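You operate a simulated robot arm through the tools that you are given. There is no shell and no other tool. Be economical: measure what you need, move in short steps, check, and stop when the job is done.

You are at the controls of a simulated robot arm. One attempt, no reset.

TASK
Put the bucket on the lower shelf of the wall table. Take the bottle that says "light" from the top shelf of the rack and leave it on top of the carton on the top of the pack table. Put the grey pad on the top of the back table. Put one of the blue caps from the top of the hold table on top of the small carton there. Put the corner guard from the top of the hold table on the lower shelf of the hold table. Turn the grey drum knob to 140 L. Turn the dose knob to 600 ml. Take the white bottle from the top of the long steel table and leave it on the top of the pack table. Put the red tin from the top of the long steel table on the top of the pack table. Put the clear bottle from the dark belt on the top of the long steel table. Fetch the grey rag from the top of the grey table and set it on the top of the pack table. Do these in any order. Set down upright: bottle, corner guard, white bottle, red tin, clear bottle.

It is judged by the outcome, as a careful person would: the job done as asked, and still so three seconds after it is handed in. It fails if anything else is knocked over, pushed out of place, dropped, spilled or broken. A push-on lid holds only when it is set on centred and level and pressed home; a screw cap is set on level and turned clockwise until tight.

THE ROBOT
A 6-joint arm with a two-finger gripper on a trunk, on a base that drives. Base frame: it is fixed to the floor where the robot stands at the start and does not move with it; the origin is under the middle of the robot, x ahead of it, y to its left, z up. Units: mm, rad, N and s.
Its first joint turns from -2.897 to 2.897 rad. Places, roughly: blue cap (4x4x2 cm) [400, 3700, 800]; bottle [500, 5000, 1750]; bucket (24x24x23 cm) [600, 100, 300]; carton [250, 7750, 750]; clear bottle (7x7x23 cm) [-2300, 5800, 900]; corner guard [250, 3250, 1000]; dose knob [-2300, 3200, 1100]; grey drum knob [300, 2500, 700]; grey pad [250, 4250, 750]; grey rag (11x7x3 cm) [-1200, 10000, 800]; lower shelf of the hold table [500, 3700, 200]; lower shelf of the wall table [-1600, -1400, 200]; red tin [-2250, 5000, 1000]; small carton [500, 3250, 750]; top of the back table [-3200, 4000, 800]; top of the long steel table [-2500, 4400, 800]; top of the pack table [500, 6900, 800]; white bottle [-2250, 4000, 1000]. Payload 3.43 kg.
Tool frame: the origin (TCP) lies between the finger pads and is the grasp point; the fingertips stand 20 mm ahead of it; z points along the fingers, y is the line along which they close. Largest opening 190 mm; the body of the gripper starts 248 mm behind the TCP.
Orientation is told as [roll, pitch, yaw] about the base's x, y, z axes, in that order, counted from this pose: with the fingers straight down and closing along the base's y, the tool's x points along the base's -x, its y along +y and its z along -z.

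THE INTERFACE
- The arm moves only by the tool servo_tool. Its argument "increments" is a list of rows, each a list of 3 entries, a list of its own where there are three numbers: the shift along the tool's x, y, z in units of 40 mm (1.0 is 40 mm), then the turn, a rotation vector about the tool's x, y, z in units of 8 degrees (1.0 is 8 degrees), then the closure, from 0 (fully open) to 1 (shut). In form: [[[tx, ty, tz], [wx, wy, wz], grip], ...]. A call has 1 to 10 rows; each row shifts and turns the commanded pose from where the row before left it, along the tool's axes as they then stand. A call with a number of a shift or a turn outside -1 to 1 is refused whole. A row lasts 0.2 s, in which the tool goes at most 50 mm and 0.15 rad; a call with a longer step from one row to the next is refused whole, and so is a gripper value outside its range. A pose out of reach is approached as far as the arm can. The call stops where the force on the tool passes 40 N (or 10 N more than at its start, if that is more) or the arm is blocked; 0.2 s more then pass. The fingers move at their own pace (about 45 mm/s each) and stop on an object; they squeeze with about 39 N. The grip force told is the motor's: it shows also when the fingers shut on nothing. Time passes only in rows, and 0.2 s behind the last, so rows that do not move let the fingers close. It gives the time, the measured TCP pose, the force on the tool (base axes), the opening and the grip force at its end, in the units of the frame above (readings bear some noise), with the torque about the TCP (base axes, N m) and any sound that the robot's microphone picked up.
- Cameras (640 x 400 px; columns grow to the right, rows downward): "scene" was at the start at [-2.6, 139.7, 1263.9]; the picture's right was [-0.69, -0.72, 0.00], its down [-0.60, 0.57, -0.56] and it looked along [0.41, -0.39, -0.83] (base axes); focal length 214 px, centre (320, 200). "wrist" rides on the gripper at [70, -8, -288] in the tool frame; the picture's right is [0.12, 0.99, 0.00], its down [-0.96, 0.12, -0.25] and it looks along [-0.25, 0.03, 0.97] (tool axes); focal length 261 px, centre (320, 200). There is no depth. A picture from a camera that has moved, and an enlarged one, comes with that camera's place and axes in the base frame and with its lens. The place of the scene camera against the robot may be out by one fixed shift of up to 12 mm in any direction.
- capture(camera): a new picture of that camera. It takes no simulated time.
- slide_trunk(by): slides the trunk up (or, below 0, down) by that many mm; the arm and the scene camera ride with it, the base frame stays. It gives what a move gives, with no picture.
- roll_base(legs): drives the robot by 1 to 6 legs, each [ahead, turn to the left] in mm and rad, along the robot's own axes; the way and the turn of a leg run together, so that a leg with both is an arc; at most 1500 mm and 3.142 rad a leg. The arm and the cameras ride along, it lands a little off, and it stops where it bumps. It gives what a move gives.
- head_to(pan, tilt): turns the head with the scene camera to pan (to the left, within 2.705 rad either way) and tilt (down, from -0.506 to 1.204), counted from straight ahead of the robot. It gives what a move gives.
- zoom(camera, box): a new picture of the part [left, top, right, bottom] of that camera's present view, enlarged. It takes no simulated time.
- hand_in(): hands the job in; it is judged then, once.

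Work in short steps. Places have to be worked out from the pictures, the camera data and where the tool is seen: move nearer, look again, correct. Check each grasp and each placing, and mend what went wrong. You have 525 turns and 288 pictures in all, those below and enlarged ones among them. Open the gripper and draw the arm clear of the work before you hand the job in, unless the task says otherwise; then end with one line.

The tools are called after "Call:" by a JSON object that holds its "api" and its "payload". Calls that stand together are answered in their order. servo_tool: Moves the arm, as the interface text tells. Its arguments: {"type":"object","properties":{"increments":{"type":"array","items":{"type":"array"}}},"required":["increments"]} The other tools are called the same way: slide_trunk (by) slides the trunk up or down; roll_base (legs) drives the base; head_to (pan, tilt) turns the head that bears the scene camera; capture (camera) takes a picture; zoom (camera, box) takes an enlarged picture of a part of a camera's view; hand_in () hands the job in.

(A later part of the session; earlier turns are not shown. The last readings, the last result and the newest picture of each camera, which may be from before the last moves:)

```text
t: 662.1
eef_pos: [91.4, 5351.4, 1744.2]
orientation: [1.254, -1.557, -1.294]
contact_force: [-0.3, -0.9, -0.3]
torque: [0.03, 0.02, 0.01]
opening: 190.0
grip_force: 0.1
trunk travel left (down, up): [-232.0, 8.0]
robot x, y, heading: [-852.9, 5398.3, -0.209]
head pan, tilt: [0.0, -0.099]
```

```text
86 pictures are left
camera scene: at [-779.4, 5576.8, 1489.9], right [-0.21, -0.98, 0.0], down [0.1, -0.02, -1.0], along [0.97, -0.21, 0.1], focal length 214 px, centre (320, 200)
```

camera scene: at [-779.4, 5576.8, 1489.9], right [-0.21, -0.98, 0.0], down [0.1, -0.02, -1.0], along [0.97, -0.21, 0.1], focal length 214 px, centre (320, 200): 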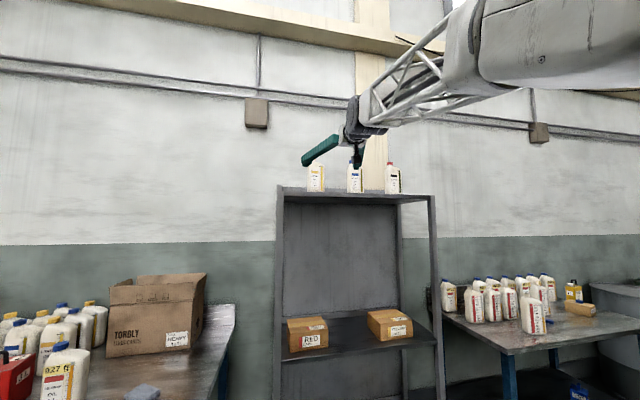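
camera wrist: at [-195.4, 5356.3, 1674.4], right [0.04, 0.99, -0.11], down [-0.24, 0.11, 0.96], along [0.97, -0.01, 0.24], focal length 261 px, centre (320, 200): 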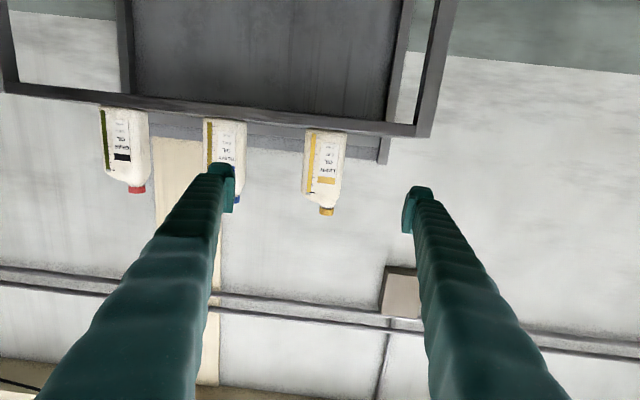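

Bottle refined: centre ≈ (395, 5347), base z≈1663, height ~185. Shift tool +y 55 mm, then drive 200 mm closer.

Call:
{"api": "servo_tool", "payload": {"increments": [[[0, 0.7, 0], [0, 0, 0], 0.1], [[0, 0.7, 0], [0, 0, 0], 0.15], [[0, 0, 0], [0, 0, 0], 0.15]]}}

Call:
{"api": "roll_base", "payload": {"legs": [[200, 0]]}}

Call:
{"api": "capture", "payload": {"camera": "wrist"}}

```text
t: 662.9
eef_pos: [95.0, 5407.8, 1743.7]
orientation: [1.254, -1.558, -1.295]
contact_force: [0.6, 1.2, 0.5]
torque: [-0.01, 0.02, 0.0]
opening: 161.4
grip_force: 0.2
trunk travel left (down, up): [-232.0, 8.0]
robot x, y, heading: [-851.4, 5397.4, -0.21]
head pan, tilt: [0.0, -0.099]
```

```text
t: 664.5
eef_pos: [293.3, 5362.2, 1744.6]
orientation: [1.263, -1.558, -1.309]
contact_force: [-0.4, 0.0, -0.3]
torque: [-0.01, 0.06, 0.02]
opening: 161.3
grip_force: 0.0
trunk travel left (down, up): [-232.0, 8.0]
robot x, y, heading: [-654.2, 5359.5, -0.208]
head pan, tilt: [0.0, -0.099]
```

```text
85 pictures are left
camera wrist: at [4.8, 5368.1, 1675.0], right [0.04, 0.99, -0.11], down [-0.24, 0.11, 0.96], along [0.97, -0.02, 0.24], focal length 261 px, centre (320, 200)
```

wrist: 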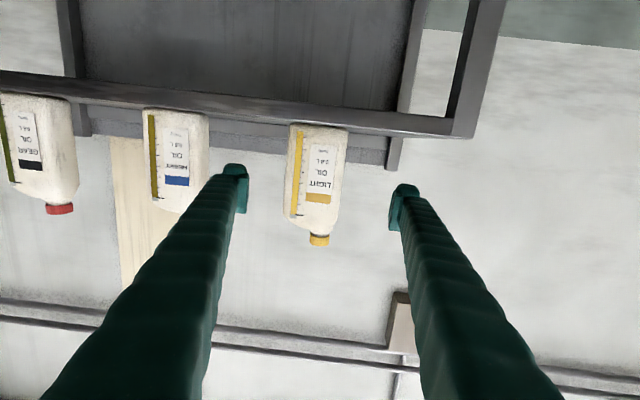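

Bottle centre ≈ (455, 5349). Advance 100 mm with the arm, with slight corrections.

Call:
{"api": "servo_tool", "payload": {"increments": [[[0.08, -0.04, 0.8], [0, 0, 0], 0.15], [[0.08, -0.04, 0.8], [0, 0, 0], 0.15], [[0.08, -0.04, 0.9], [0, 0, 0], 0.15], [[0, 0, 0], [0, 0, 0], 0.15]]}}

Call:
{"api": "capture", "payload": {"camera": "wrist"}}

Call:
{"api": "zoom", "payload": {"camera": "scene", "box": [270, 120, 430, 220]}}

```text
t: 665.5
eef_pos: [392.5, 5353.3, 1733.5]
orientation: [1.22, -1.556, -1.266]
contact_force: [0.9, -0.3, -0.6]
torque: [0.02, -0.08, -0.02]
opening: 161.6
grip_force: 0.1
trunk travel left (down, up): [-232.0, 8.0]
robot x, y, heading: [-654.0, 5355.1, -0.214]
head pan, tilt: [0.0, -0.099]
```

```text
84 pictures are left
camera wrist: at [104.9, 5358.4, 1662.9], right [0.04, 0.99, -0.11], down [-0.24, 0.11, 0.96], along [0.97, -0.02, 0.24], focal length 261 px, centre (320, 200)
```

wrist: 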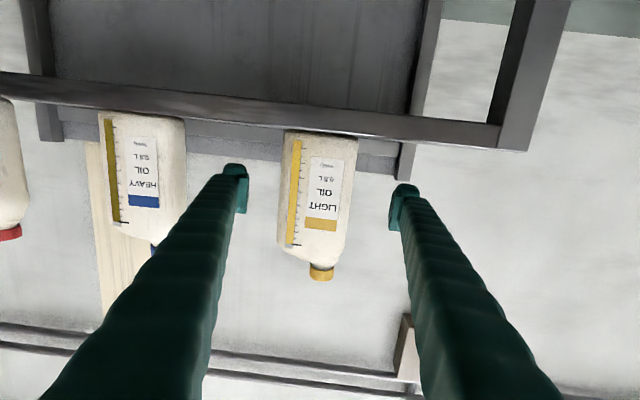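

```text
4.00 times, centred on (350, 170) of scene
camera zoom: at [-579.1, 5534.1, 1489.9], right [-0.21, -0.98, 0.0], down [0.1, -0.02, -1.0], along [0.97, -0.21, 0.1], focal length 858 px, centre (200, 320)
```

zoom: 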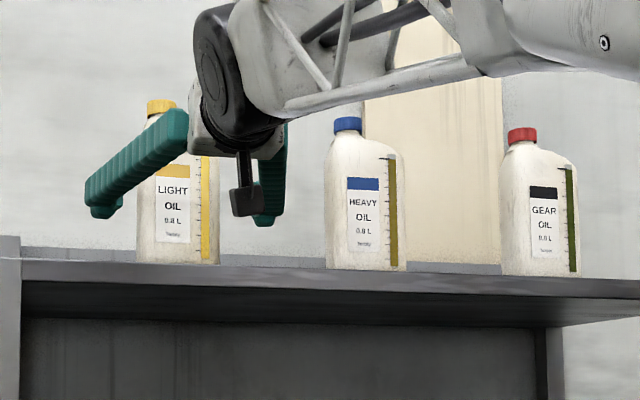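

Better triangulation puts the bottle at x≈500. Advance 70 mm more and check.

Call:
{"api": "servo_tool", "payload": {"increments": [[[0, -0.02, 0.6], [0, 0, 0], 0.15], [[0, -0.02, 0.6], [0, 0, 0], 0.15], [[0, -0.02, 0.6], [0, 0, 0], 0.15], [[0, 0, 0], [0, 0, 0], 0.15]]}}

Call:
{"api": "capture", "payload": {"camera": "wrist"}}

Call:
{"api": "zoom", "payload": {"camera": "scene", "box": [270, 120, 430, 220]}}

```text
t: 666.5
eef_pos: [463.4, 5349.2, 1734.8]
orientation: [1.217, -1.556, -1.262]
contact_force: [0.3, -0.3, -0.4]
torque: [0.0, -0.05, 0.01]
opening: 161.5
grip_force: 0.1
trunk travel left (down, up): [-232.0, 8.0]
robot x, y, heading: [-651.0, 5359.3, -0.21]
head pan, tilt: [0.0, -0.099]
```

```text
82 pictures are left
camera wrist: at [174.3, 5355.5, 1663.8], right [0.04, 0.99, -0.11], down [-0.24, 0.11, 0.96], along [0.97, -0.02, 0.24], focal length 261 px, centre (320, 200)
```

wrist: 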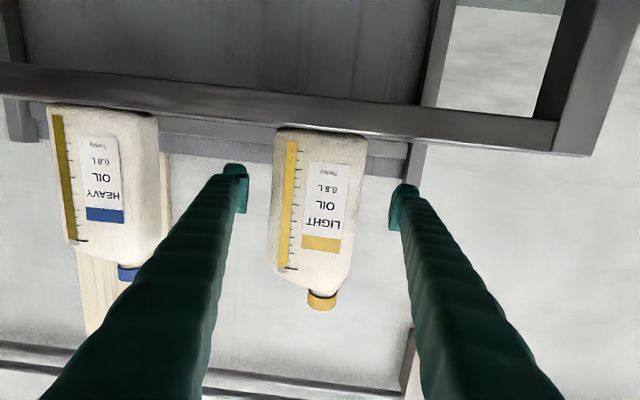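

```text
4.00 times, centred on (350, 170) of scene
camera zoom: at [-579.2, 5534.1, 1489.9], right [-0.21, -0.98, 0.0], down [0.1, -0.02, -1.0], along [0.97, -0.21, 0.1], focal length 858 px, centre (200, 320)
```

zoom: 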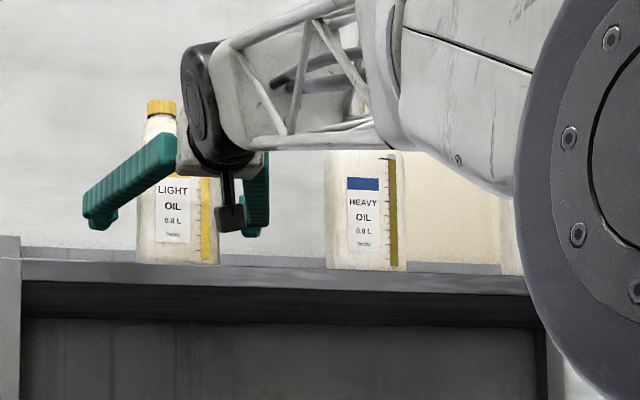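

Advance 45 mm more, then close.

Call:
{"api": "servo_tool", "payload": {"increments": [[[0, -0.03, 0.4], [0, 0, 0], 0.15], [[0, -0.03, 0.4], [0, 0, 0], 0.15], [[0, -0.03, 0.35], [0, 0, 0], 0.15], [[0, 0, 0], [0, 0, 0], 0.15]]}}

Call:
{"api": "capture", "payload": {"camera": "wrist"}}

```text
t: 667.5
eef_pos: [510.1, 5344.3, 1733.0]
orientation: [1.248, -1.557, -1.294]
contact_force: [0.7, 0.3, 0.3]
torque: [0.0, -0.03, -0.01]
opening: 161.5
grip_force: 0.0
trunk travel left (down, up): [-232.0, 8.0]
robot x, y, heading: [-650.8, 5357.2, -0.208]
head pan, tilt: [0.0, -0.099]
```

```text
80 pictures are left
camera wrist: at [221.7, 5349.2, 1663.3], right [0.04, 0.99, -0.11], down [-0.24, 0.11, 0.96], along [0.97, -0.02, 0.24], focal length 261 px, centre (320, 200)
```

wrist: 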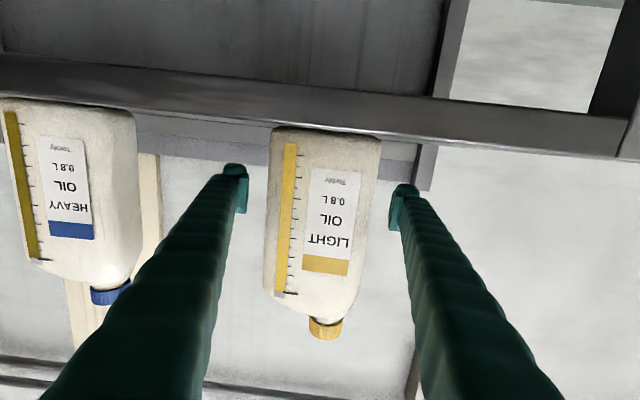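

Bottle is between the fingers. Close and lift 30 mm.

Call:
{"api": "servo_tool", "payload": {"increments": [[[0, 0, 0], [0, 0, 0], 0.3], [[0, 0, 0], [0, 0, 0], 0.5], [[0, 0, 0], [0, 0, 0], 0.7], [[0, 0, 0], [0, 0, 0], 1], [[0, 0, 0], [0, 0, 0], 1], [[0, 0, 0], [0, 0, 0], 1]]}}

Call:
{"api": "servo_tool", "payload": {"increments": [[[-0.25, 0, 0], [0, 0, 0], 1], [[-0.4, 0, 0], [0, 0, 0], 1], [[-0.4, 0, 0], [0, 0, 0], 1], [[0, 0, 0], [0, 0, 0], 1]]}}

Call:
{"api": "capture", "payload": {"camera": "wrist"}}

```text
t: 669.0
eef_pos: [509.7, 5342.9, 1734.6]
orientation: [1.256, -1.558, -1.302]
contact_force: [-0.3, -1.3, -0.1]
torque: [-0.44, 0.07, 0.01]
opening: 108.9
grip_force: 38.8
trunk travel left (down, up): [-232.0, 8.0]
robot x, y, heading: [-654.4, 5352.9, -0.211]
head pan, tilt: [0.0, -0.099]
```

```text
t: 670.0
eef_pos: [511.0, 5340.7, 1775.8]
orientation: [1.22, -1.556, -1.264]
contact_force: [0.5, -0.4, -8.4]
torque: [0.0, -0.22, 0.02]
opening: 108.9
grip_force: 38.5
trunk travel left (down, up): [-232.0, 8.0]
robot x, y, heading: [-652.3, 5353.8, -0.218]
head pan, tilt: [0.0, -0.099]
```

```text
79 pictures are left
camera wrist: at [222.7, 5347.0, 1705.8], right [0.04, 0.99, -0.11], down [-0.24, 0.11, 0.96], along [0.97, -0.02, 0.24], focal length 261 px, centre (320, 200)
```

wrist: 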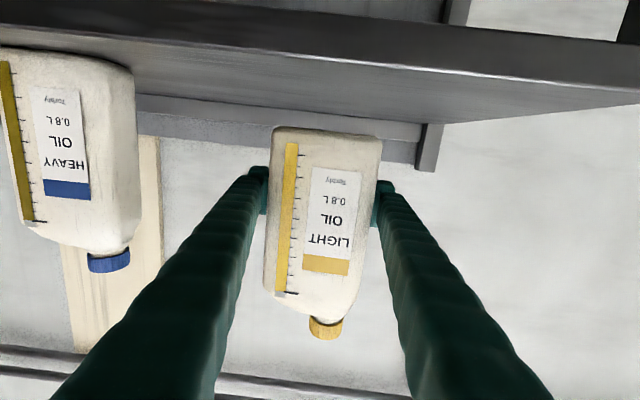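

Bottle lifted (8.4 N), upright. Back out 330 mm from the rack, then lower the trunk.

Call:
{"api": "roll_base", "payload": {"legs": [[-350, 0]]}}

Call:
{"api": "slide_trunk", "payload": {"by": -228}}

Call:
{"api": "capture", "payload": {"camera": "scene"}}

```text
t: 672.2
eef_pos: [177.2, 5411.6, 1777.0]
orientation: [1.237, -1.556, -1.286]
contact_force: [0.0, -0.2, -7.1]
torque: [0.0, -0.21, -0.01]
opening: 108.7
grip_force: 39.4
trunk travel left (down, up): [-232.0, 8.0]
robot x, y, heading: [-983.1, 5426.7, -0.215]
head pan, tilt: [0.0, -0.099]
```

```text
t: 674.6
eef_pos: [176.3, 5410.6, 1548.8]
orientation: [1.238, -1.559, -1.284]
contact_force: [-0.1, -0.9, -6.3]
torque: [0.0, -0.22, 0.0]
opening: 108.8
grip_force: 38.5
trunk travel left (down, up): [-4.0, 236.0]
robot x, y, heading: [-988.2, 5429.5, -0.213]
head pan, tilt: [0.0, -0.099]
```

```text
78 pictures are left
camera scene: at [-912.9, 5606.2, 1262.0], right [-0.21, -0.98, 0.0], down [0.1, -0.02, -1.0], along [0.97, -0.21, 0.1], focal length 214 px, centre (320, 200)
```

scene: 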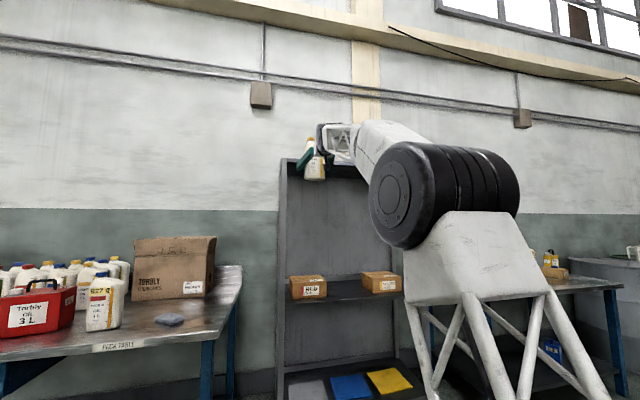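

Retract 150 mm and yaw the tool 40° to the right so the later lowering avoids the wrist singularity.

Call:
{"api": "servo_tool", "payload": {"increments": [[[0, 0, -0.9], [0, 0, 0], 1], [[0, 0, -0.9], [0, 0, 0], 1], [[0, 0, -0.9], [0, 0, 0], 1], [[0, 0, -0.9], [0, 0, 0], 1], [[0, 0, 0], [0.9, 0, 0], 1], [[0, 0, 0], [0.9, 0, 0], 1], [[0, 0, 0], [0.9, 0, 0], 1], [[0, 0, 0], [0.9, 0, 0], 1], [[0, 0, 0], [0.9, 0, 0], 1], [[0, 0, 0], [0.9, 0, 0], 1]]}}

```text
t: 676.8
eef_pos: [30.8, 5418.7, 1549.4]
orientation: [0.588, -1.556, -1.387]
contact_force: [-1.5, -0.6, -6.2]
torque: [0.0, -0.02, 0.29]
opening: 109.1
grip_force: 38.9
trunk travel left (down, up): [-4.0, 236.0]
robot x, y, heading: [-989.4, 5428.1, -0.214]
head pan, tilt: [0.0, -0.099]
```

No limits hit. Now lower 400 mm here in free space, watching for limits.

Call:
{"api": "servo_tool", "payload": {"increments": [[[0.9, 0, 0], [0, 0, 0], 1], [[0.9, 0, 0], [0, 0, 0], 1], [[0.9, 0, 0], [0, 0, 0], 1], [[0.9, 0, 0], [0, 0, 0], 1], [[0.9, 0, 0], [0, 0, 0], 1], [[0.9, 0, 0], [0, 0, 0], 1]]}}

Call:
{"api": "servo_tool", "payload": {"increments": [[[0.9, 0, 0], [0, 0, 0], 1], [[0.9, 0, 0], [0, 0, 0], 1], [[0.9, 0, 0], [0, 0, 0], 1], [[0.9, 0, 0], [0, 0, 0], 1], [[0.9, 0, 0], [0, 0, 0], 1], [[0.9, 0, 0], [0, 0, 0], 1]]}}

```text
t: 678.2
eef_pos: [31.1, 5422.4, 1330.6]
orientation: [0.52, -1.557, -1.322]
contact_force: [-0.2, -0.1, -6.7]
torque: [-0.1, -0.09, 0.06]
opening: 108.5
grip_force: 39.0
trunk travel left (down, up): [-4.0, 236.0]
robot x, y, heading: [-986.5, 5426.4, -0.211]
head pan, tilt: [0.0, -0.099]
```

```text
t: 679.6
eef_pos: [30.4, 5424.6, 1116.8]
orientation: [0.563, -1.556, -1.365]
contact_force: [-1.2, -0.6, -6.1]
torque: [-0.05, -0.1, 0.08]
opening: 108.6
grip_force: 39.1
trunk travel left (down, up): [-4.0, 236.0]
robot x, y, heading: [-987.9, 5426.7, -0.211]
head pan, tilt: [0.0, -0.099]
```

Good. Now drive north to about (−840, 7520) and turn partway toward the pack table, then look.

Call:
{"api": "roll_base", "payload": {"legs": [[0, 1.72], [1500, 0], [600, 0], [0, -1.2]]}}

Call:
{"api": "head_to", "payload": {"pan": -0.3, "tilt": 0.4}}

Call:
{"api": "capture", "payload": {"camera": "scene"}}

```text
t: 697.6
eef_pos: [96.5, 8010.1, 1116.7]
orientation: [0.475, -1.558, -0.784]
contact_force: [0.8, 0.3, -7.4]
torque: [-0.07, -0.18, 0.03]
opening: 108.6
grip_force: 39.2
trunk travel left (down, up): [-4.0, 236.0]
robot x, y, heading: [-805.0, 7533.0, 0.276]
head pan, tilt: [0.0, -0.099]
```

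```text
t: 698.5
eef_pos: [95.4, 8009.0, 1116.1]
orientation: [0.469, -1.556, -0.779]
contact_force: [-0.6, 0.3, -7.5]
torque: [-0.08, -0.19, -0.01]
opening: 108.6
grip_force: 38.9
trunk travel left (down, up): [-4.0, 236.0]
robot x, y, heading: [-804.2, 7534.4, 0.278]
head pan, tilt: [-0.3, 0.4]
```

```text
77 pictures are left
camera scene: at [-817.1, 7695.4, 1216.1], right [-0.02, -1.0, 0.0], down [-0.39, 0.01, -0.92], along [0.92, -0.02, -0.39], focal length 214 px, centre (320, 200)
```

scene: 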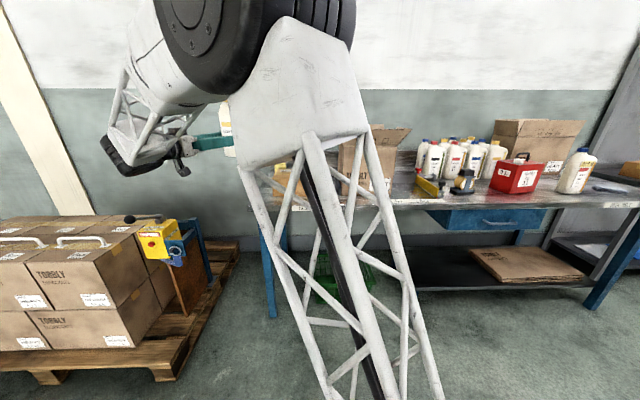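

Call:
{"api": "capture", "payload": {"camera": "wrist"}}

Call:
{"api": "zoom", "payload": {"camera": "scene", "box": [220, 110, 420, 230]}}

```text
76 pictures are left
camera wrist: at [-181.5, 8090.9, 1048.8], right [0.3, 0.95, -0.11], down [-0.19, 0.18, 0.97], along [0.93, -0.27, 0.23], focal length 261 px, centre (320, 200)
```

wrist: 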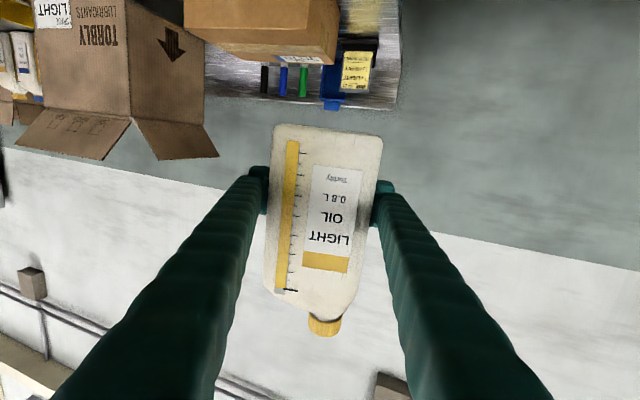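

```text
3.20 times, centred on (320, 170) of scene
camera zoom: at [-817.1, 7695.4, 1216.1], right [-0.02, -1.0, 0.0], down [-0.39, 0.01, -0.92], along [0.92, -0.02, -0.39], focal length 686 px, centre (320, 296)
```

zoom: 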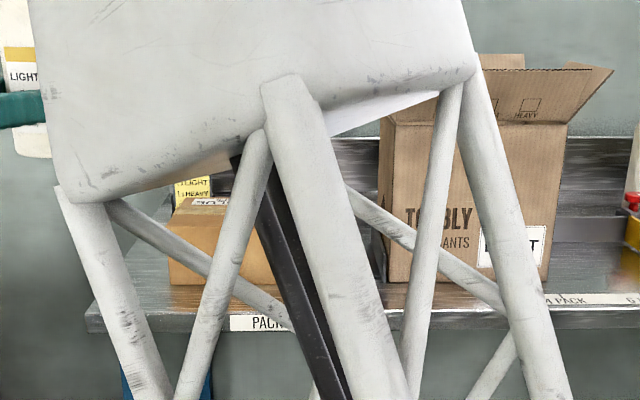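

Carton top estimated z≈888, spanning about x 214–409, y 7705–7918. Turn right 0.2 rad to bring the bottle nearer, and look again.

Call:
{"api": "roll_base", "payload": {"legs": [[0, -0.2]]}}

Call:
{"api": "head_to", "payload": {"pan": 0.1, "tilt": 0.4}}

Call:
{"api": "capture", "payload": {"camera": "scene"}}

```text
t: 699.7
eef_pos: [172.5, 7821.8, 1116.8]
orientation: [0.468, -1.558, -0.982]
contact_force: [0.4, 0.1, -7.6]
torque: [-0.09, -0.17, -0.03]
opening: 108.7
grip_force: 38.8
trunk travel left (down, up): [-4.0, 236.0]
robot x, y, heading: [-804.6, 7530.5, 0.069]
head pan, tilt: [-0.3, 0.4]
```

```text
t: 700.5
eef_pos: [172.6, 7821.6, 1116.1]
orientation: [0.464, -1.556, -0.971]
contact_force: [0.7, -0.3, -7.2]
torque: [-0.05, -0.19, 0.01]
opening: 108.4
grip_force: 38.4
trunk travel left (down, up): [-4.0, 236.0]
robot x, y, heading: [-802.3, 7532.3, 0.07]
head pan, tilt: [0.099, 0.4]
```

```text
74 pictures are left
camera scene: at [-781.5, 7732.4, 1216.1], right [0.17, -0.98, 0.0], down [-0.38, -0.07, -0.92], along [0.91, 0.16, -0.39], focal length 214 px, centre (320, 200)
```

scene: 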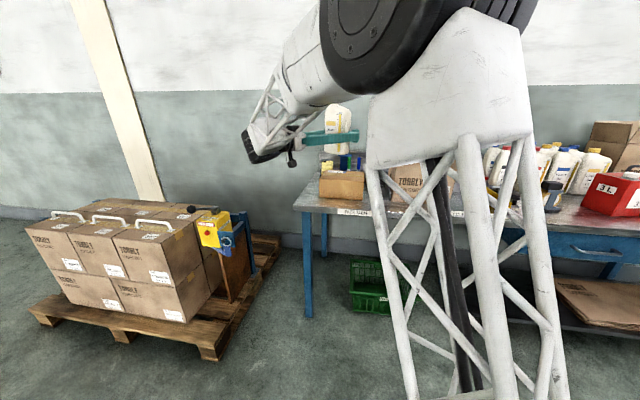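

Now the carton is visible. Zoom on it.

Call:
{"api": "zoom", "payload": {"camera": "scene", "box": [280, 90, 400, 230]}}

```text
2.86 times, centred on (340, 160) of scene
camera zoom: at [-781.5, 7732.4, 1216.1], right [0.17, -0.98, 0.0], down [-0.38, -0.07, -0.92], along [0.91, 0.16, -0.39], focal length 613 px, centre (263, 314)
```

zoom: 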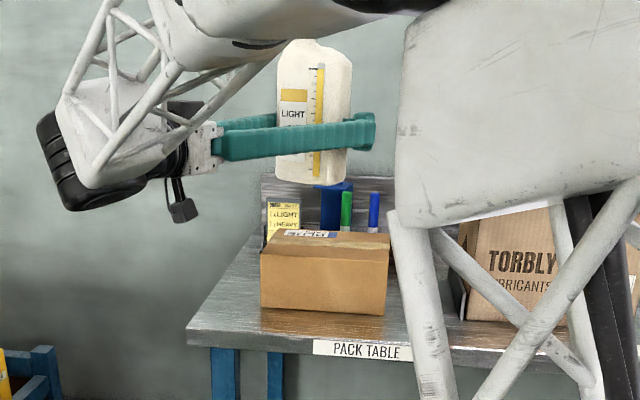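

Carton top: x 218–385, y 7692–7910, z≈900. Move the bottle over its centre, then lower to z≈990.

Call:
{"api": "servo_tool", "payload": {"increments": [[[0, 0.26, 0.72], [0, 0, 0], 1], [[0, 0.26, 0.72], [0, 0, 0], 1], [[0, 0.26, 0.72], [0, 0, 0], 1], [[0, 0.26, 0.74], [0, 0, 0], 1], [[0.8, 0, 0], [0, 0, 0], 1], [[0.8, 0, 0], [0, 0, 0], 1], [[0.8, 0, 0], [0, 0, 0], 1], [[0.5, 0, 0], [0, 0, 0], 1]]}}

Call:
{"api": "zoom", "payload": {"camera": "scene", "box": [280, 90, 400, 230]}}

Call:
{"api": "capture", "payload": {"camera": "wrist"}}

```text
t: 702.3
eef_pos: [292.4, 7801.3, 1001.2]
orientation: [0.476, -1.558, -0.988]
contact_force: [0.3, -0.4, -6.2]
torque: [-0.04, -0.11, 0.05]
opening: 108.8
grip_force: 39.1
trunk travel left (down, up): [-4.0, 236.0]
robot x, y, heading: [-801.0, 7529.9, 0.078]
head pan, tilt: [0.099, 0.4]
```

```text
2.86 times, centred on (340, 160) of scene
camera zoom: at [-781.5, 7732.4, 1216.1], right [0.18, -0.98, 0.0], down [-0.38, -0.07, -0.92], along [0.91, 0.16, -0.39], focal length 613 px, centre (263, 314)
```

zoom: 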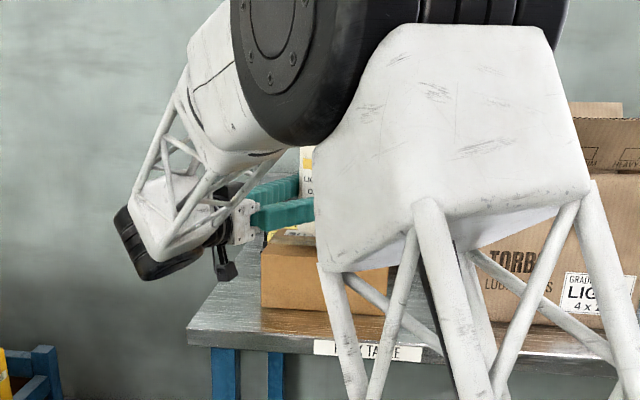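

```text
71 pictures are left
camera wrist: at [36.9, 7935.4, 933.7], right [0.48, 0.87, -0.11], down [-0.15, 0.21, 0.97], along [0.86, -0.45, 0.23], focal length 261 px, centre (320, 200)
```

wrist: 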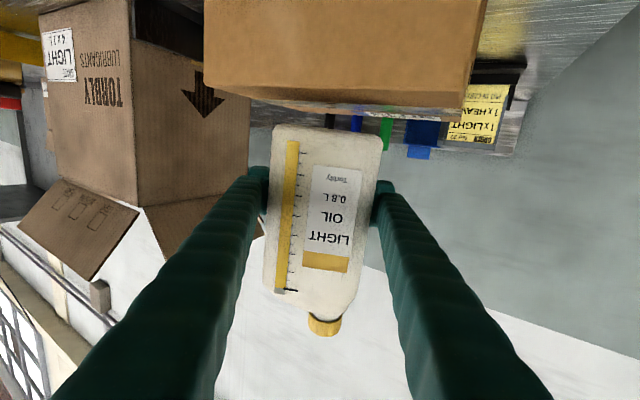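

Bottle is right above the carton. Lower 20 mm, then creep.

Call:
{"api": "servo_tool", "payload": {"increments": [[[0.3, 0, 0], [0, 0, 0], 1], [[0.2, 0, 0], [0, 0, 0], 1], [[0, 0, 0], [0, 0, 0], 1]]}}

Call:
{"api": "servo_tool", "payload": {"increments": [[[0.1, 0, 0], [0, 0, 0], 1], [[0.1, 0, 0], [0, 0, 0], 1], [[0, 0, 0], [0, 0, 0], 1]]}}

```text
t: 703.1
eef_pos: [292.3, 7802.1, 979.1]
orientation: [0.451, -1.554, -0.963]
contact_force: [0.3, -0.6, -8.1]
torque: [-0.12, -0.19, -0.01]
opening: 108.8
grip_force: 39.1
trunk travel left (down, up): [-4.0, 236.0]
robot x, y, heading: [-802.5, 7533.0, 0.08]
head pan, tilt: [0.099, 0.4]
```

```text
t: 703.9
eef_pos: [291.7, 7801.6, 974.7]
orientation: [0.761, -1.558, -1.27]
contact_force: [6.7, 1.8, 21.6]
torque: [-0.85, 0.19, 0.13]
opening: 108.7
grip_force: 39.4
trunk travel left (down, up): [-4.0, 236.0]
robot x, y, heading: [-804.4, 7532.6, 0.075]
head pan, tilt: [0.099, 0.4]
```

Contact (22 N). Open and withdraw straight back.

Call:
{"api": "servo_tool", "payload": {"increments": [[[0, 0, 0], [0, 0, 0], 0.38], [[0, 0, 0], [0, 0, 0], 0.33], [[0, 0, 0], [0, 0, 0], 0.28], [[0, 0, 0], [0, 0, 0], 0.25], [[0, 0, -0.4], [0, 0, 0], 0.25], [[0, 0, -0.8], [0, 0, 0], 0.25], [[0, 0, -0.9], [0, 0, 0], 0.25], [[0, 0, -0.9], [0, 0, 0], 0.25]]}}

Call:
{"api": "capture", "payload": {"camera": "wrist"}}

```text
t: 705.7
eef_pos: [187.6, 7862.5, 970.2]
orientation: [0.473, -1.558, -0.982]
contact_force: [-0.3, -0.1, -0.2]
torque: [-0.01, -0.03, 0.06]
opening: 142.6
grip_force: 0.0
trunk travel left (down, up): [-4.0, 236.0]
robot x, y, heading: [-807.1, 7530.0, 0.079]
head pan, tilt: [0.099, 0.4]
```

```text
70 pictures are left
camera wrist: at [-67.8, 7996.3, 901.9], right [0.48, 0.87, -0.11], down [-0.15, 0.21, 0.97], along [0.86, -0.45, 0.23], focal length 261 px, centre (320, 200)
```

wrist: 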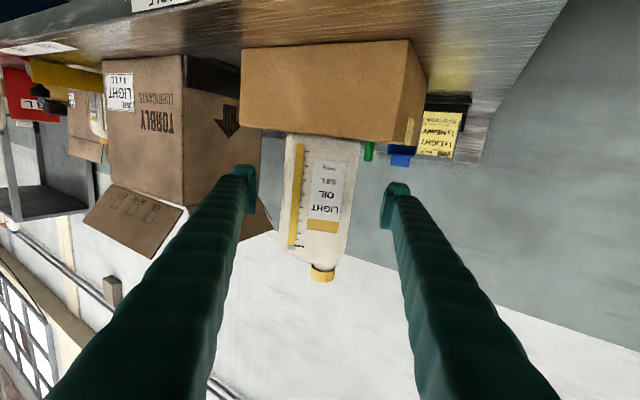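

Bottle stands upright on the carton. Retrace: back the base 350 mm, raise the arm 430 mm.

Call:
{"api": "roll_base", "payload": {"legs": [[-350, 0]]}}

Call:
{"api": "servo_tool", "payload": {"increments": [[[-0.95, 0, 0], [0, 0, 0], 0], [[-0.95, 0, 0], [0, 0, 0], 0], [[-0.95, 0, 0], [0, 0, 0], 0], [[-0.95, 0, 0], [0, 0, 0], 0], [[-0.95, 0, 0], [0, 0, 0], 0], [[-0.95, 0, 0], [0, 0, 0], 0], [[-0.95, 0, 0], [0, 0, 0], 0], [[-0.95, 0, 0], [0, 0, 0], 0], [[-0.95, 0, 0], [0, 0, 0], 0], [[-0.95, 0, 0], [0, 0, 0], 0]]}}

Call:
{"api": "servo_tool", "payload": {"increments": [[[-0.95, 0, 0], [0, 0, 0], 0], [[-0.95, 0, 0], [0, 0, 0], 0], [[-0.95, 0, 0], [0, 0, 0], 0], [[-0.95, 0, 0], [0, 0, 0], 0], [[-0.95, 0, 0], [0, 0, 0], 0]]}}

```text
t: 708.0
eef_pos: [-170.6, 7832.1, 969.7]
orientation: [0.484, -1.557, -0.999]
contact_force: [0.0, -0.7, 0.1]
torque: [0.01, 0.01, -0.02]
opening: 142.5
grip_force: 0.1
trunk travel left (down, up): [-4.0, 236.0]
robot x, y, heading: [-1161.6, 7507.8, 0.074]
head pan, tilt: [0.099, 0.4]
```

```text
t: 710.2
eef_pos: [-166.4, 7827.6, 1352.1]
orientation: [0.44, -1.558, -0.952]
contact_force: [0.2, -0.2, -0.2]
torque: [0.0, -0.05, -0.04]
opening: 190.0
grip_force: 0.1
trunk travel left (down, up): [-4.0, 236.0]
robot x, y, heading: [-1161.6, 7506.6, 0.074]
head pan, tilt: [0.099, 0.4]
```

```text
t: 711.5
eef_pos: [-168.3, 7823.8, 1538.3]
orientation: [0.483, -1.557, -0.996]
contact_force: [0.2, -0.6, -0.1]
torque: [0.04, 0.08, 0.07]
opening: 190.2
grip_force: 0.0
trunk travel left (down, up): [-4.0, 236.0]
robot x, y, heading: [-1164.7, 7504.0, 0.083]
head pan, tilt: [0.099, 0.4]
```

Yaw the tool back left 47° to align with the TCP bearing, and verify the bottle with the scene camera.

Call:
{"api": "servo_tool", "payload": {"increments": [[[0, 0, 0], [-0.98, 0, 0], 0], [[0, 0, 0], [-0.98, 0, 0], 0], [[0, 0, 0], [-0.98, 0, 0], 0], [[0, 0, 0], [-0.98, 0, 0], 0], [[0, 0, 0], [-0.98, 0, 0], 0], [[0, 0, 0], [-0.98, 0, 0], 0]]}}

Call:
{"api": "capture", "payload": {"camera": "scene"}}

```text
t: 712.9
eef_pos: [-165.1, 7822.3, 1542.2]
orientation: [-1.499, -1.56, 1.8]
contact_force: [-0.1, 2.6, 0.5]
torque: [0.18, -0.09, -0.82]
opening: 189.9
grip_force: 0.1
trunk travel left (down, up): [-4.0, 236.0]
robot x, y, heading: [-1163.5, 7504.0, 0.072]
head pan, tilt: [0.099, 0.4]
```

```text
69 pictures are left
camera scene: at [-1140.8, 7705.5, 1216.0], right [0.17, -0.98, 0.0], down [-0.38, -0.07, -0.92], along [0.91, 0.16, -0.39], focal length 214 px, centre (320, 200)
```

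scene: 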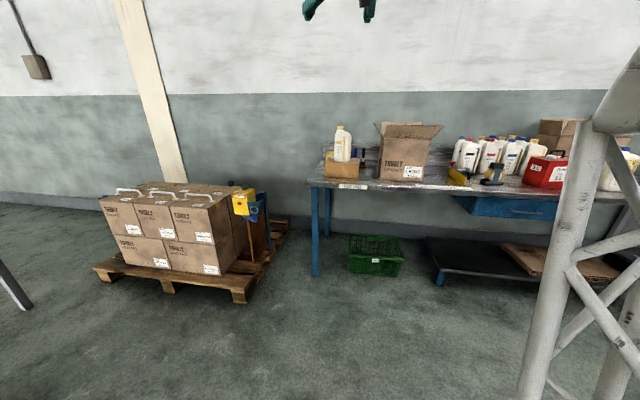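

LIGHT bottle is on the carton. Now reverse the tilt back to vertical, in-plane.

Call:
{"api": "servo_tool", "payload": {"increments": [[[0.95, 0, -0.3], [0, 0.8, 0], 0], [[0.97, 0, -0.2], [0, 0.8, 0], 0], [[0.97, 0, -0.08], [0, 0.8, 0], 0], [[0.98, 0, 0.03], [0, 0.8, 0], 0], [[0.97, 0, 0.15], [0, 0.8, 0], 0], [[0.95, 0, 0.25], [0, 0.8, 0], 0], [[0.92, 0, 0.37], [0, 0.8, 0], 0]]}}

Call:
{"api": "servo_tool", "payload": {"increments": [[[0.85, 0, 0.46], [0, 0.8, 0], 0], [[0.8, 0, 0.55], [0, 0.8, 0], 0], [[0.72, 0, 0.62], [0, 0.8, 0], 0], [[0.65, 0, 0.6], [0, 0.8, 0], 0], [[0.5, 0, 0.5], [0, 0.8, 0], 0], [[0.4, 0, 0.3], [0, 0.8, 0], 0], [[0.3, 0, 0], [0, 0.85, 0], 0]]}}

```text
t: 714.5
eef_pos: [-244.4, 7804.0, 1275.1]
orientation: [0.02, -0.783, 0.292]
contact_force: [-1.2, -0.2, 1.0]
torque: [-0.02, -0.06, 0.0]
opening: 190.0
grip_force: 0.1
trunk travel left (down, up): [-4.0, 236.0]
robot x, y, heading: [-1163.6, 7505.4, 0.076]
head pan, tilt: [0.099, 0.4]
```

```text
t: 716.0
eef_pos: [-333.9, 7779.0, 1081.1]
orientation: [0.015, -0.001, 0.307]
contact_force: [-0.1, 0.3, 0.6]
torque: [0.02, -0.1, 0.02]
opening: 190.2
grip_force: 0.1
out of reach, approached as far as the arm can: row 7
trunk travel left (down, up): [-4.0, 236.0]
robot x, y, heading: [-1159.4, 7506.4, 0.076]
head pan, tilt: [0.099, 0.4]
```

Vertical and healthy. Now to the clear bottle: drive to ≈ (−1350, 5850) and face west.

Call:
{"api": "roll_base", "payload": {"legs": [[0, -1.76], [1500, 0], [150, 0], [0, -1.1]]}}

Call:
{"api": "head_to", "payload": {"pan": -0.1, "tilt": 0.35}}

Call:
{"api": "capture", "payload": {"camera": "scene"}}

```text
t: 731.8
eef_pos: [-2100.9, 5391.4, 1079.9]
orientation: [0.014, -0.002, -2.562]
contact_force: [-0.9, -0.2, -0.5]
torque: [0.02, 0.01, -0.01]
opening: 189.9
grip_force: 0.1
trunk travel left (down, up): [-4.0, 236.0]
robot x, y, heading: [-1378.0, 5875.7, -2.79]
head pan, tilt: [0.099, 0.4]
```

```text
t: 732.5
eef_pos: [-2099.9, 5391.7, 1079.1]
orientation: [0.014, -0.002, -2.559]
contact_force: [-0.3, 0.5, 0.4]
torque: [0.02, -0.01, 0.02]
opening: 190.0
grip_force: 0.1
trunk travel left (down, up): [-4.0, 236.0]
robot x, y, heading: [-1374.4, 5880.3, -2.795]
head pan, tilt: [-0.099, 0.351]
```

```text
68 pictures are left
camera scene: at [-1336.6, 5680.5, 1220.6], right [-0.25, 0.97, 0.0], down [0.33, 0.09, -0.94], along [-0.91, -0.23, -0.34], focal length 214 px, centre (320, 200)
```

scene: 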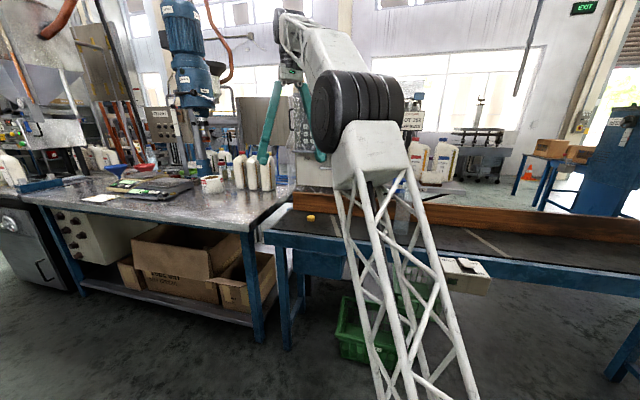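

Raise the trunk 200 mm and turn further right to face the belt; look from the wrist.

Call:
{"api": "slide_trunk", "payload": {"by": 200}}

Call:
{"api": "roll_base", "payload": {"legs": [[0, -0.42]]}}

Call:
{"api": "capture", "payload": {"camera": "wrist"}}

Call:
{"api": "capture", "payload": {"camera": "scene"}}

```text
t: 734.7
eef_pos: [-2101.9, 5391.2, 1278.7]
orientation: [0.015, 0.0, -2.561]
contact_force: [0.8, 0.1, 0.3]
torque: [0.0, -0.04, 0.0]
opening: 189.9
grip_force: 0.1
trunk travel left (down, up): [-204.0, 36.0]
robot x, y, heading: [-1373.6, 5880.7, -2.792]
head pan, tilt: [-0.099, 0.351]
```

```text
t: 736.4
eef_pos: [-2237.0, 5729.2, 1278.4]
orientation: [0.013, -0.002, -2.98]
contact_force: [0.0, 1.0, 1.8]
torque: [0.04, 0.02, 0.0]
opening: 189.9
grip_force: 0.2
trunk travel left (down, up): [-204.0, 36.0]
robot x, y, heading: [-1375.2, 5881.2, 3.07]
head pan, tilt: [-0.099, 0.351]
```

```text
67 pictures are left
camera wrist: at [-2169.5, 5753.0, 1566.1], right [0.28, -0.96, 0.01], down [-0.93, -0.27, 0.25], along [-0.24, -0.08, -0.97], focal length 261 px, centre (320, 200)
```

wrist: 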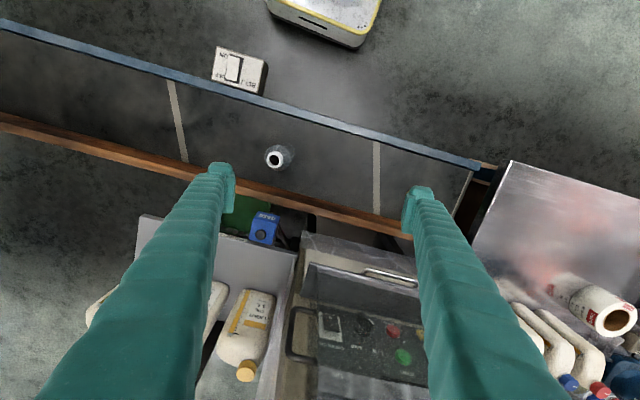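

```text
66 pictures are left
camera scene: at [-1416.6, 5683.0, 1420.7], right [0.17, 0.99, 0.0], down [0.34, -0.06, -0.94], along [-0.93, 0.16, -0.34], focal length 214 px, centre (320, 200)
```

scene: 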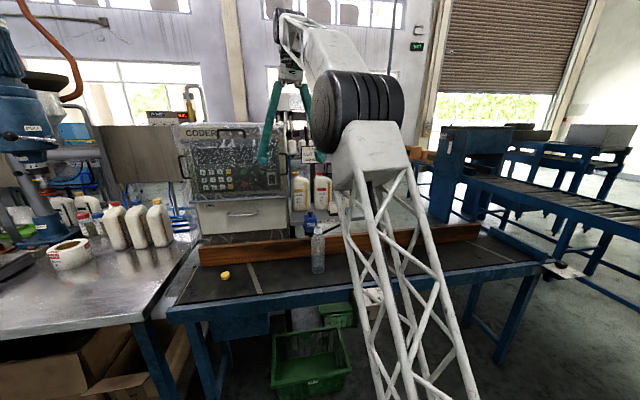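

Clear bottle at roughly (−2225, 5818). Move over it and lower to z≈1160, then re-measure.

Call:
{"api": "servo_tool", "payload": {"increments": [[[0.2, -0.7, 0.3], [0, 0, 0], 0.2], [[0.2, -0.7, 0.5], [0, 0, 0], 0.3], [[0.2, -0.7, 0.6], [0, 0, 0], 0.4], [[0, 0, 0.9], [0, 0, 0], 0.4], [[0, 0, 0.5], [0, 0, 0], 0.4]]}}

Call:
{"api": "capture", "payload": {"camera": "wrist"}}

Call:
{"api": "zoom", "payload": {"camera": "scene", "box": [250, 150, 390, 300]}}

```text
t: 737.6
eef_pos: [-2227.3, 5814.9, 1169.1]
orientation: [0.014, -0.003, -2.979]
contact_force: [-0.3, -0.9, 0.3]
torque: [-0.02, 0.01, -0.02]
opening: 113.8
grip_force: 0.0
trunk travel left (down, up): [-204.0, 36.0]
robot x, y, heading: [-1373.3, 5880.5, 3.072]
head pan, tilt: [-0.099, 0.351]
```

```text
65 pictures are left
camera wrist: at [-2159.9, 5838.7, 1455.8], right [0.28, -0.96, 0.01], down [-0.93, -0.27, 0.25], along [-0.24, -0.08, -0.97], focal length 261 px, centre (320, 200)
```

wrist: 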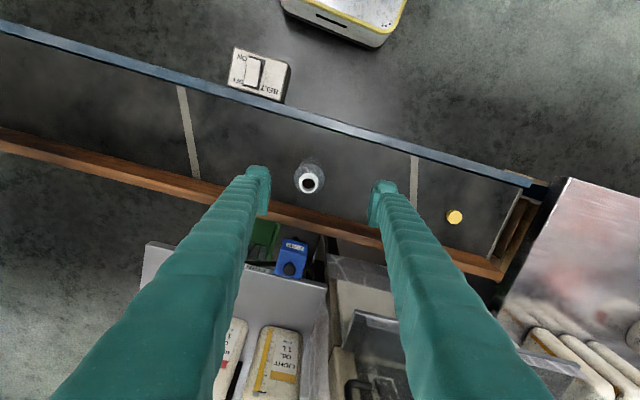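

```text
2.67 times, centred on (320, 225) of scene
camera zoom: at [-1416.5, 5683.1, 1420.7], right [0.17, 0.99, 0.0], down [0.34, -0.06, -0.94], along [-0.93, 0.16, -0.34], focal length 572 px, centre (320, 133)
```

zoom: 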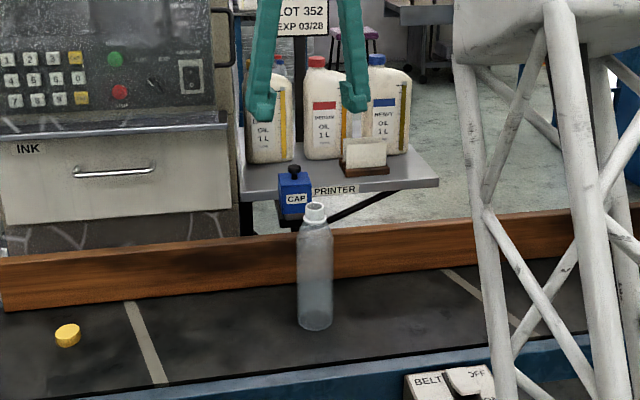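

Bottle axis ≈ (−2246, 5831), top ≈ z 1000. Correct and lower to z≈1045 to check alignment.

Call:
{"api": "servo_tool", "payload": {"increments": [[[-0.4, -0.47, 0.3], [0, 0, 0], 0.4], [[0, 0, 0.9], [0, 0, 0], 0.4], [[0, 0, 0.9], [0, 0, 0], 0.4], [[0, 0, 0.9], [0, 0, 0], 0.4]]}}

Call:
{"api": "capture", "payload": {"camera": "wrist"}}

```text
t: 738.6
eef_pos: [-2246.3, 5829.4, 1044.2]
orientation: [0.013, -0.003, -2.98]
contact_force: [-0.2, 0.3, -0.3]
torque: [0.01, 0.05, -0.01]
opening: 114.1
grip_force: 0.1
trunk travel left (down, up): [-204.0, 36.0]
robot x, y, heading: [-1375.4, 5881.1, 3.071]
head pan, tilt: [-0.099, 0.351]
```

```text
63 pictures are left
camera wrist: at [-2178.6, 5852.6, 1330.8], right [0.28, -0.96, 0.01], down [-0.93, -0.27, 0.25], along [-0.24, -0.08, -0.97], focal length 261 px, centre (320, 200)
```

wrist: 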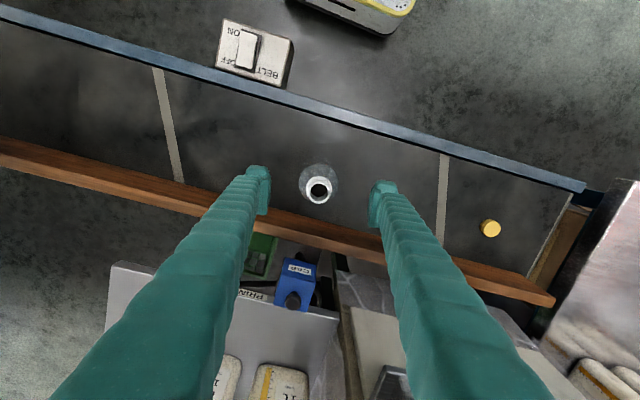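

Perfectly centred. Lower to z≈882, close and lift.

Call:
{"api": "servo_tool", "payload": {"increments": [[[0, 0, 0.9], [0, 0, 0], 0.4], [[0, 0, 0.9], [0, 0, 0], 0.4], [[0, 0, 0.9], [0, 0, 0], 0.4], [[0, 0, 0.9], [0, 0, 0], 0.4], [[0, 0, 0.45], [0, 0, 0], 0.4], [[0, 0, 0], [0, 0, 0], 0.55], [[0, 0, 0], [0, 0, 0], 0.7], [[0, 0, 0], [0, 0, 0], 0.9], [[0, 0, 0], [0, 0, 0], 1], [[0, 0, 0], [0, 0, 0], 1]]}}

Call:
{"api": "servo_tool", "payload": {"increments": [[[0, 0, -0.3], [0, 0, 0], 1], [[0, 0, -0.5], [0, 0, 0], 1], [[0, 0, 0], [0, 0, 0], 1]]}}

Call:
{"api": "zoom", "payload": {"camera": "scene", "box": [250, 150, 390, 300]}}

```text
t: 740.8
eef_pos: [-2247.7, 5826.7, 884.4]
orientation: [0.013, -0.002, -2.979]
contact_force: [0.5, -0.7, 0.4]
torque: [-0.01, -0.02, -0.02]
opening: 63.6
grip_force: 38.8
trunk travel left (down, up): [-204.0, 36.0]
robot x, y, heading: [-1376.3, 5882.5, 3.073]
head pan, tilt: [-0.099, 0.351]
```

```text
t: 741.6
eef_pos: [-2246.6, 5826.4, 918.0]
orientation: [0.015, -0.002, -2.979]
contact_force: [-0.5, 0.1, -0.3]
torque: [0.0, -0.01, 0.02]
opening: 62.9
grip_force: 39.0
trunk travel left (down, up): [-204.0, 36.0]
robot x, y, heading: [-1376.3, 5881.6, 3.072]
head pan, tilt: [-0.099, 0.351]
```

```text
2.67 times, centred on (320, 225) of scene
camera zoom: at [-1416.5, 5683.1, 1420.7], right [0.17, 0.99, 0.0], down [0.34, -0.06, -0.94], along [-0.93, 0.16, -0.34], focal length 572 px, centre (320, 133)
```

zoom: 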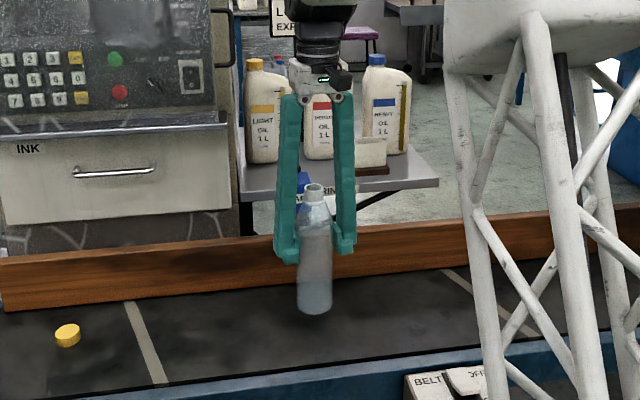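

Clear bottle lifted. Raise and carry it to the long table: back 300, turn south, 880 ahead, turn west.

Call:
{"api": "servo_tool", "payload": {"increments": [[[0, 0, -0.7], [0, 0, 0], 1], [[0, 0, -0.8], [0, 0, 0], 1], [[0, 0, -0.8], [0, 0, 0], 1], [[0, 0, -0.8], [0, 0, 0], 1], [[0, 0, -0.7], [0, 0, 0], 1]]}}

Call:
{"api": "roll_base", "payload": {"legs": [[-300, 0], [0, 1.57], [880, 0], [0, -1.57], [280, 0]]}}

Call:
{"api": "capture", "payload": {"camera": "wrist"}}

Call:
{"api": "capture", "payload": {"camera": "scene"}}

```text
t: 742.8
eef_pos: [-2246.2, 5828.0, 1067.8]
orientation: [0.014, -0.003, -2.981]
contact_force: [0.2, -0.3, -0.6]
torque: [0.02, -0.06, -0.02]
opening: 63.0
grip_force: 39.0
trunk travel left (down, up): [-204.0, 36.0]
robot x, y, heading: [-1377.0, 5881.2, 3.07]
head pan, tilt: [-0.099, 0.351]
```

```text
t: 758.7
eef_pos: [-2298.7, 4987.2, 1067.4]
orientation: [0.014, -0.001, -3.011]
contact_force: [0.1, 0.0, 1.3]
torque: [0.08, 0.01, -0.04]
opening: 62.4
grip_force: 39.3
trunk travel left (down, up): [-204.0, 36.0]
robot x, y, heading: [-1425.1, 5011.9, 3.037]
head pan, tilt: [-0.099, 0.351]
```

```text
61 pictures are left
camera wrist: at [-2230.1, 5008.8, 1354.3], right [0.25, -0.97, 0.01], down [-0.94, -0.24, 0.25], along [-0.24, -0.08, -0.97], focal length 261 px, centre (320, 200)
```

wrist: 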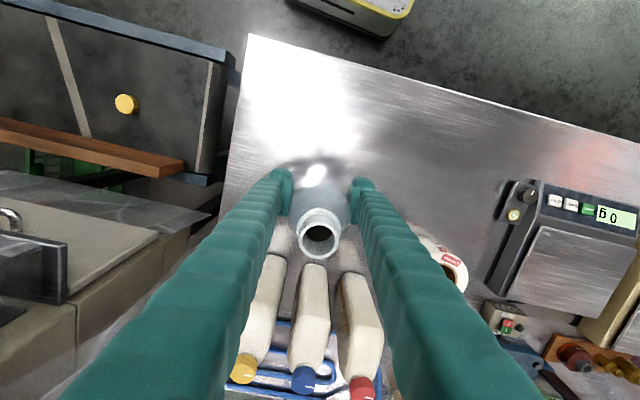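

```text
60 pictures are left
camera scene: at [-1474.0, 4815.2, 1420.7], right [0.2, 0.98, 0.0], down [0.34, -0.07, -0.94], along [-0.92, 0.19, -0.34], focal length 214 px, centre (320, 200)
```

scene: 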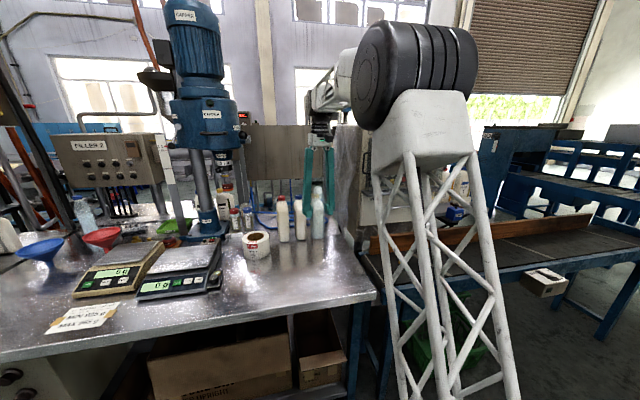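

Bottle upright above free table space. Shift 50 mm toward the front and lower to z≈930, then creep.

Call:
{"api": "servo_tool", "payload": {"increments": [[[0.6, 0, 0.3], [0, 0, 0], 1], [[0.6, 0, 0.6], [0, 0, 0], 1], [[0, 0, 0.9], [0, 0, 0], 1], [[0, 0, 0.9], [0, 0, 0], 1], [[0, 0, 0.7], [0, 0, 0], 1], [[0, 0, 0], [0, 0, 0], 1]]}}

Call:
{"api": "servo_tool", "payload": {"increments": [[[0, 0, 0.1], [0, 0, 0], 1], [[0, 0, 0.1], [0, 0, 0], 1], [[0, 0, 0], [0, 0, 0], 1]]}}

Call:
{"api": "zoom", "payload": {"camera": "scene", "box": [250, 150, 400, 290]}}

```text
t: 760.1
eef_pos: [-2250.9, 4991.1, 928.7]
orientation: [0.012, -0.001, -3.012]
contact_force: [-0.8, 0.9, 0.1]
torque: [0.0, 0.01, -0.02]
opening: 62.5
grip_force: 38.3
trunk travel left (down, up): [-204.0, 36.0]
robot x, y, heading: [-1425.4, 5008.6, 3.039]
head pan, tilt: [-0.099, 0.351]
```

```text
t: 760.9
eef_pos: [-2252.6, 4991.1, 924.3]
orientation: [0.015, -0.003, -3.011]
contact_force: [0.4, -1.8, 14.0]
torque: [0.08, 0.1, 0.0]
opening: 62.4
grip_force: 39.1
trunk travel left (down, up): [-204.0, 36.0]
robot x, y, heading: [-1429.2, 5012.2, 3.038]
head pan, tilt: [-0.099, 0.351]
```

```text
2.86 times, centred on (325, 220) of scene
camera zoom: at [-1473.4, 4815.0, 1420.9], right [0.2, 0.98, 0.0], down [0.34, -0.07, -0.94], along [-0.92, 0.19, -0.34], focal length 613 px, centre (306, 143)
```

zoom: 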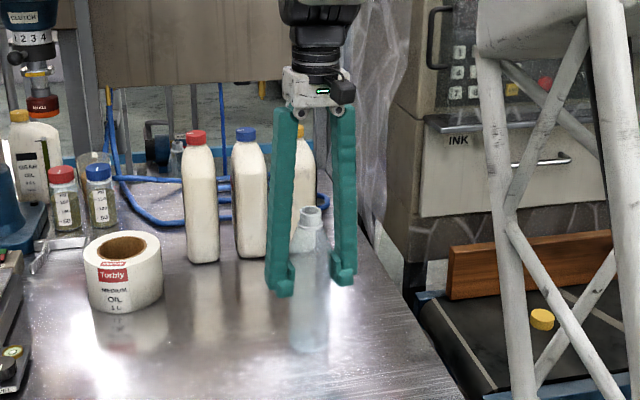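

Contact (14 N), bottle standing. Release gently and rise.

Call:
{"api": "servo_tool", "payload": {"increments": [[[0, 0, -0.03], [0, 0, 0], 0.6], [[0, 0, 0], [0, 0, 0], 0.5], [[0, 0, 0], [0, 0, 0], 0.4], [[0, 0, 0], [0, 0, 0], 0.4], [[0, 0, -0.6], [0, 0, 0], 0.4], [[0, 0, -0.9], [0, 0, 0], 0.4], [[0, 0, -0.9], [0, 0, 0], 0.4], [[0, 0, -0.9], [0, 0, 0], 0.4], [[0, 0, -0.9], [0, 0, 0], 0.4], [[0, 0, -0.9], [0, 0, 0], 0.4]]}}

Call:
{"api": "zoom", "payload": {"camera": "scene", "box": [250, 150, 400, 290]}}

```text
t: 763.1
eef_pos: [-2250.5, 4993.3, 1130.9]
orientation: [0.016, -0.003, -3.011]
contact_force: [0.1, 0.6, -0.7]
torque: [0.0, -0.03, 0.0]
opening: 114.1
grip_force: 0.0
trunk travel left (down, up): [-204.0, 36.0]
robot x, y, heading: [-1427.4, 5008.5, 3.04]
head pan, tilt: [-0.099, 0.351]
```

```text
2.86 times, centred on (325, 220) of scene
camera zoom: at [-1474.1, 4815.1, 1420.6], right [0.2, 0.98, 0.0], down [0.34, -0.07, -0.94], along [-0.92, 0.19, -0.34], focal length 613 px, centre (306, 143)
```

zoom: 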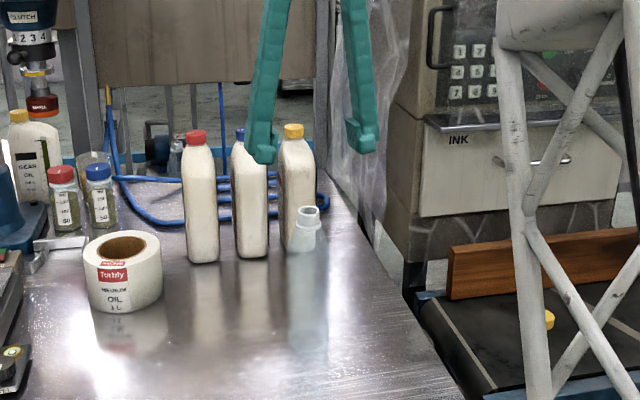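

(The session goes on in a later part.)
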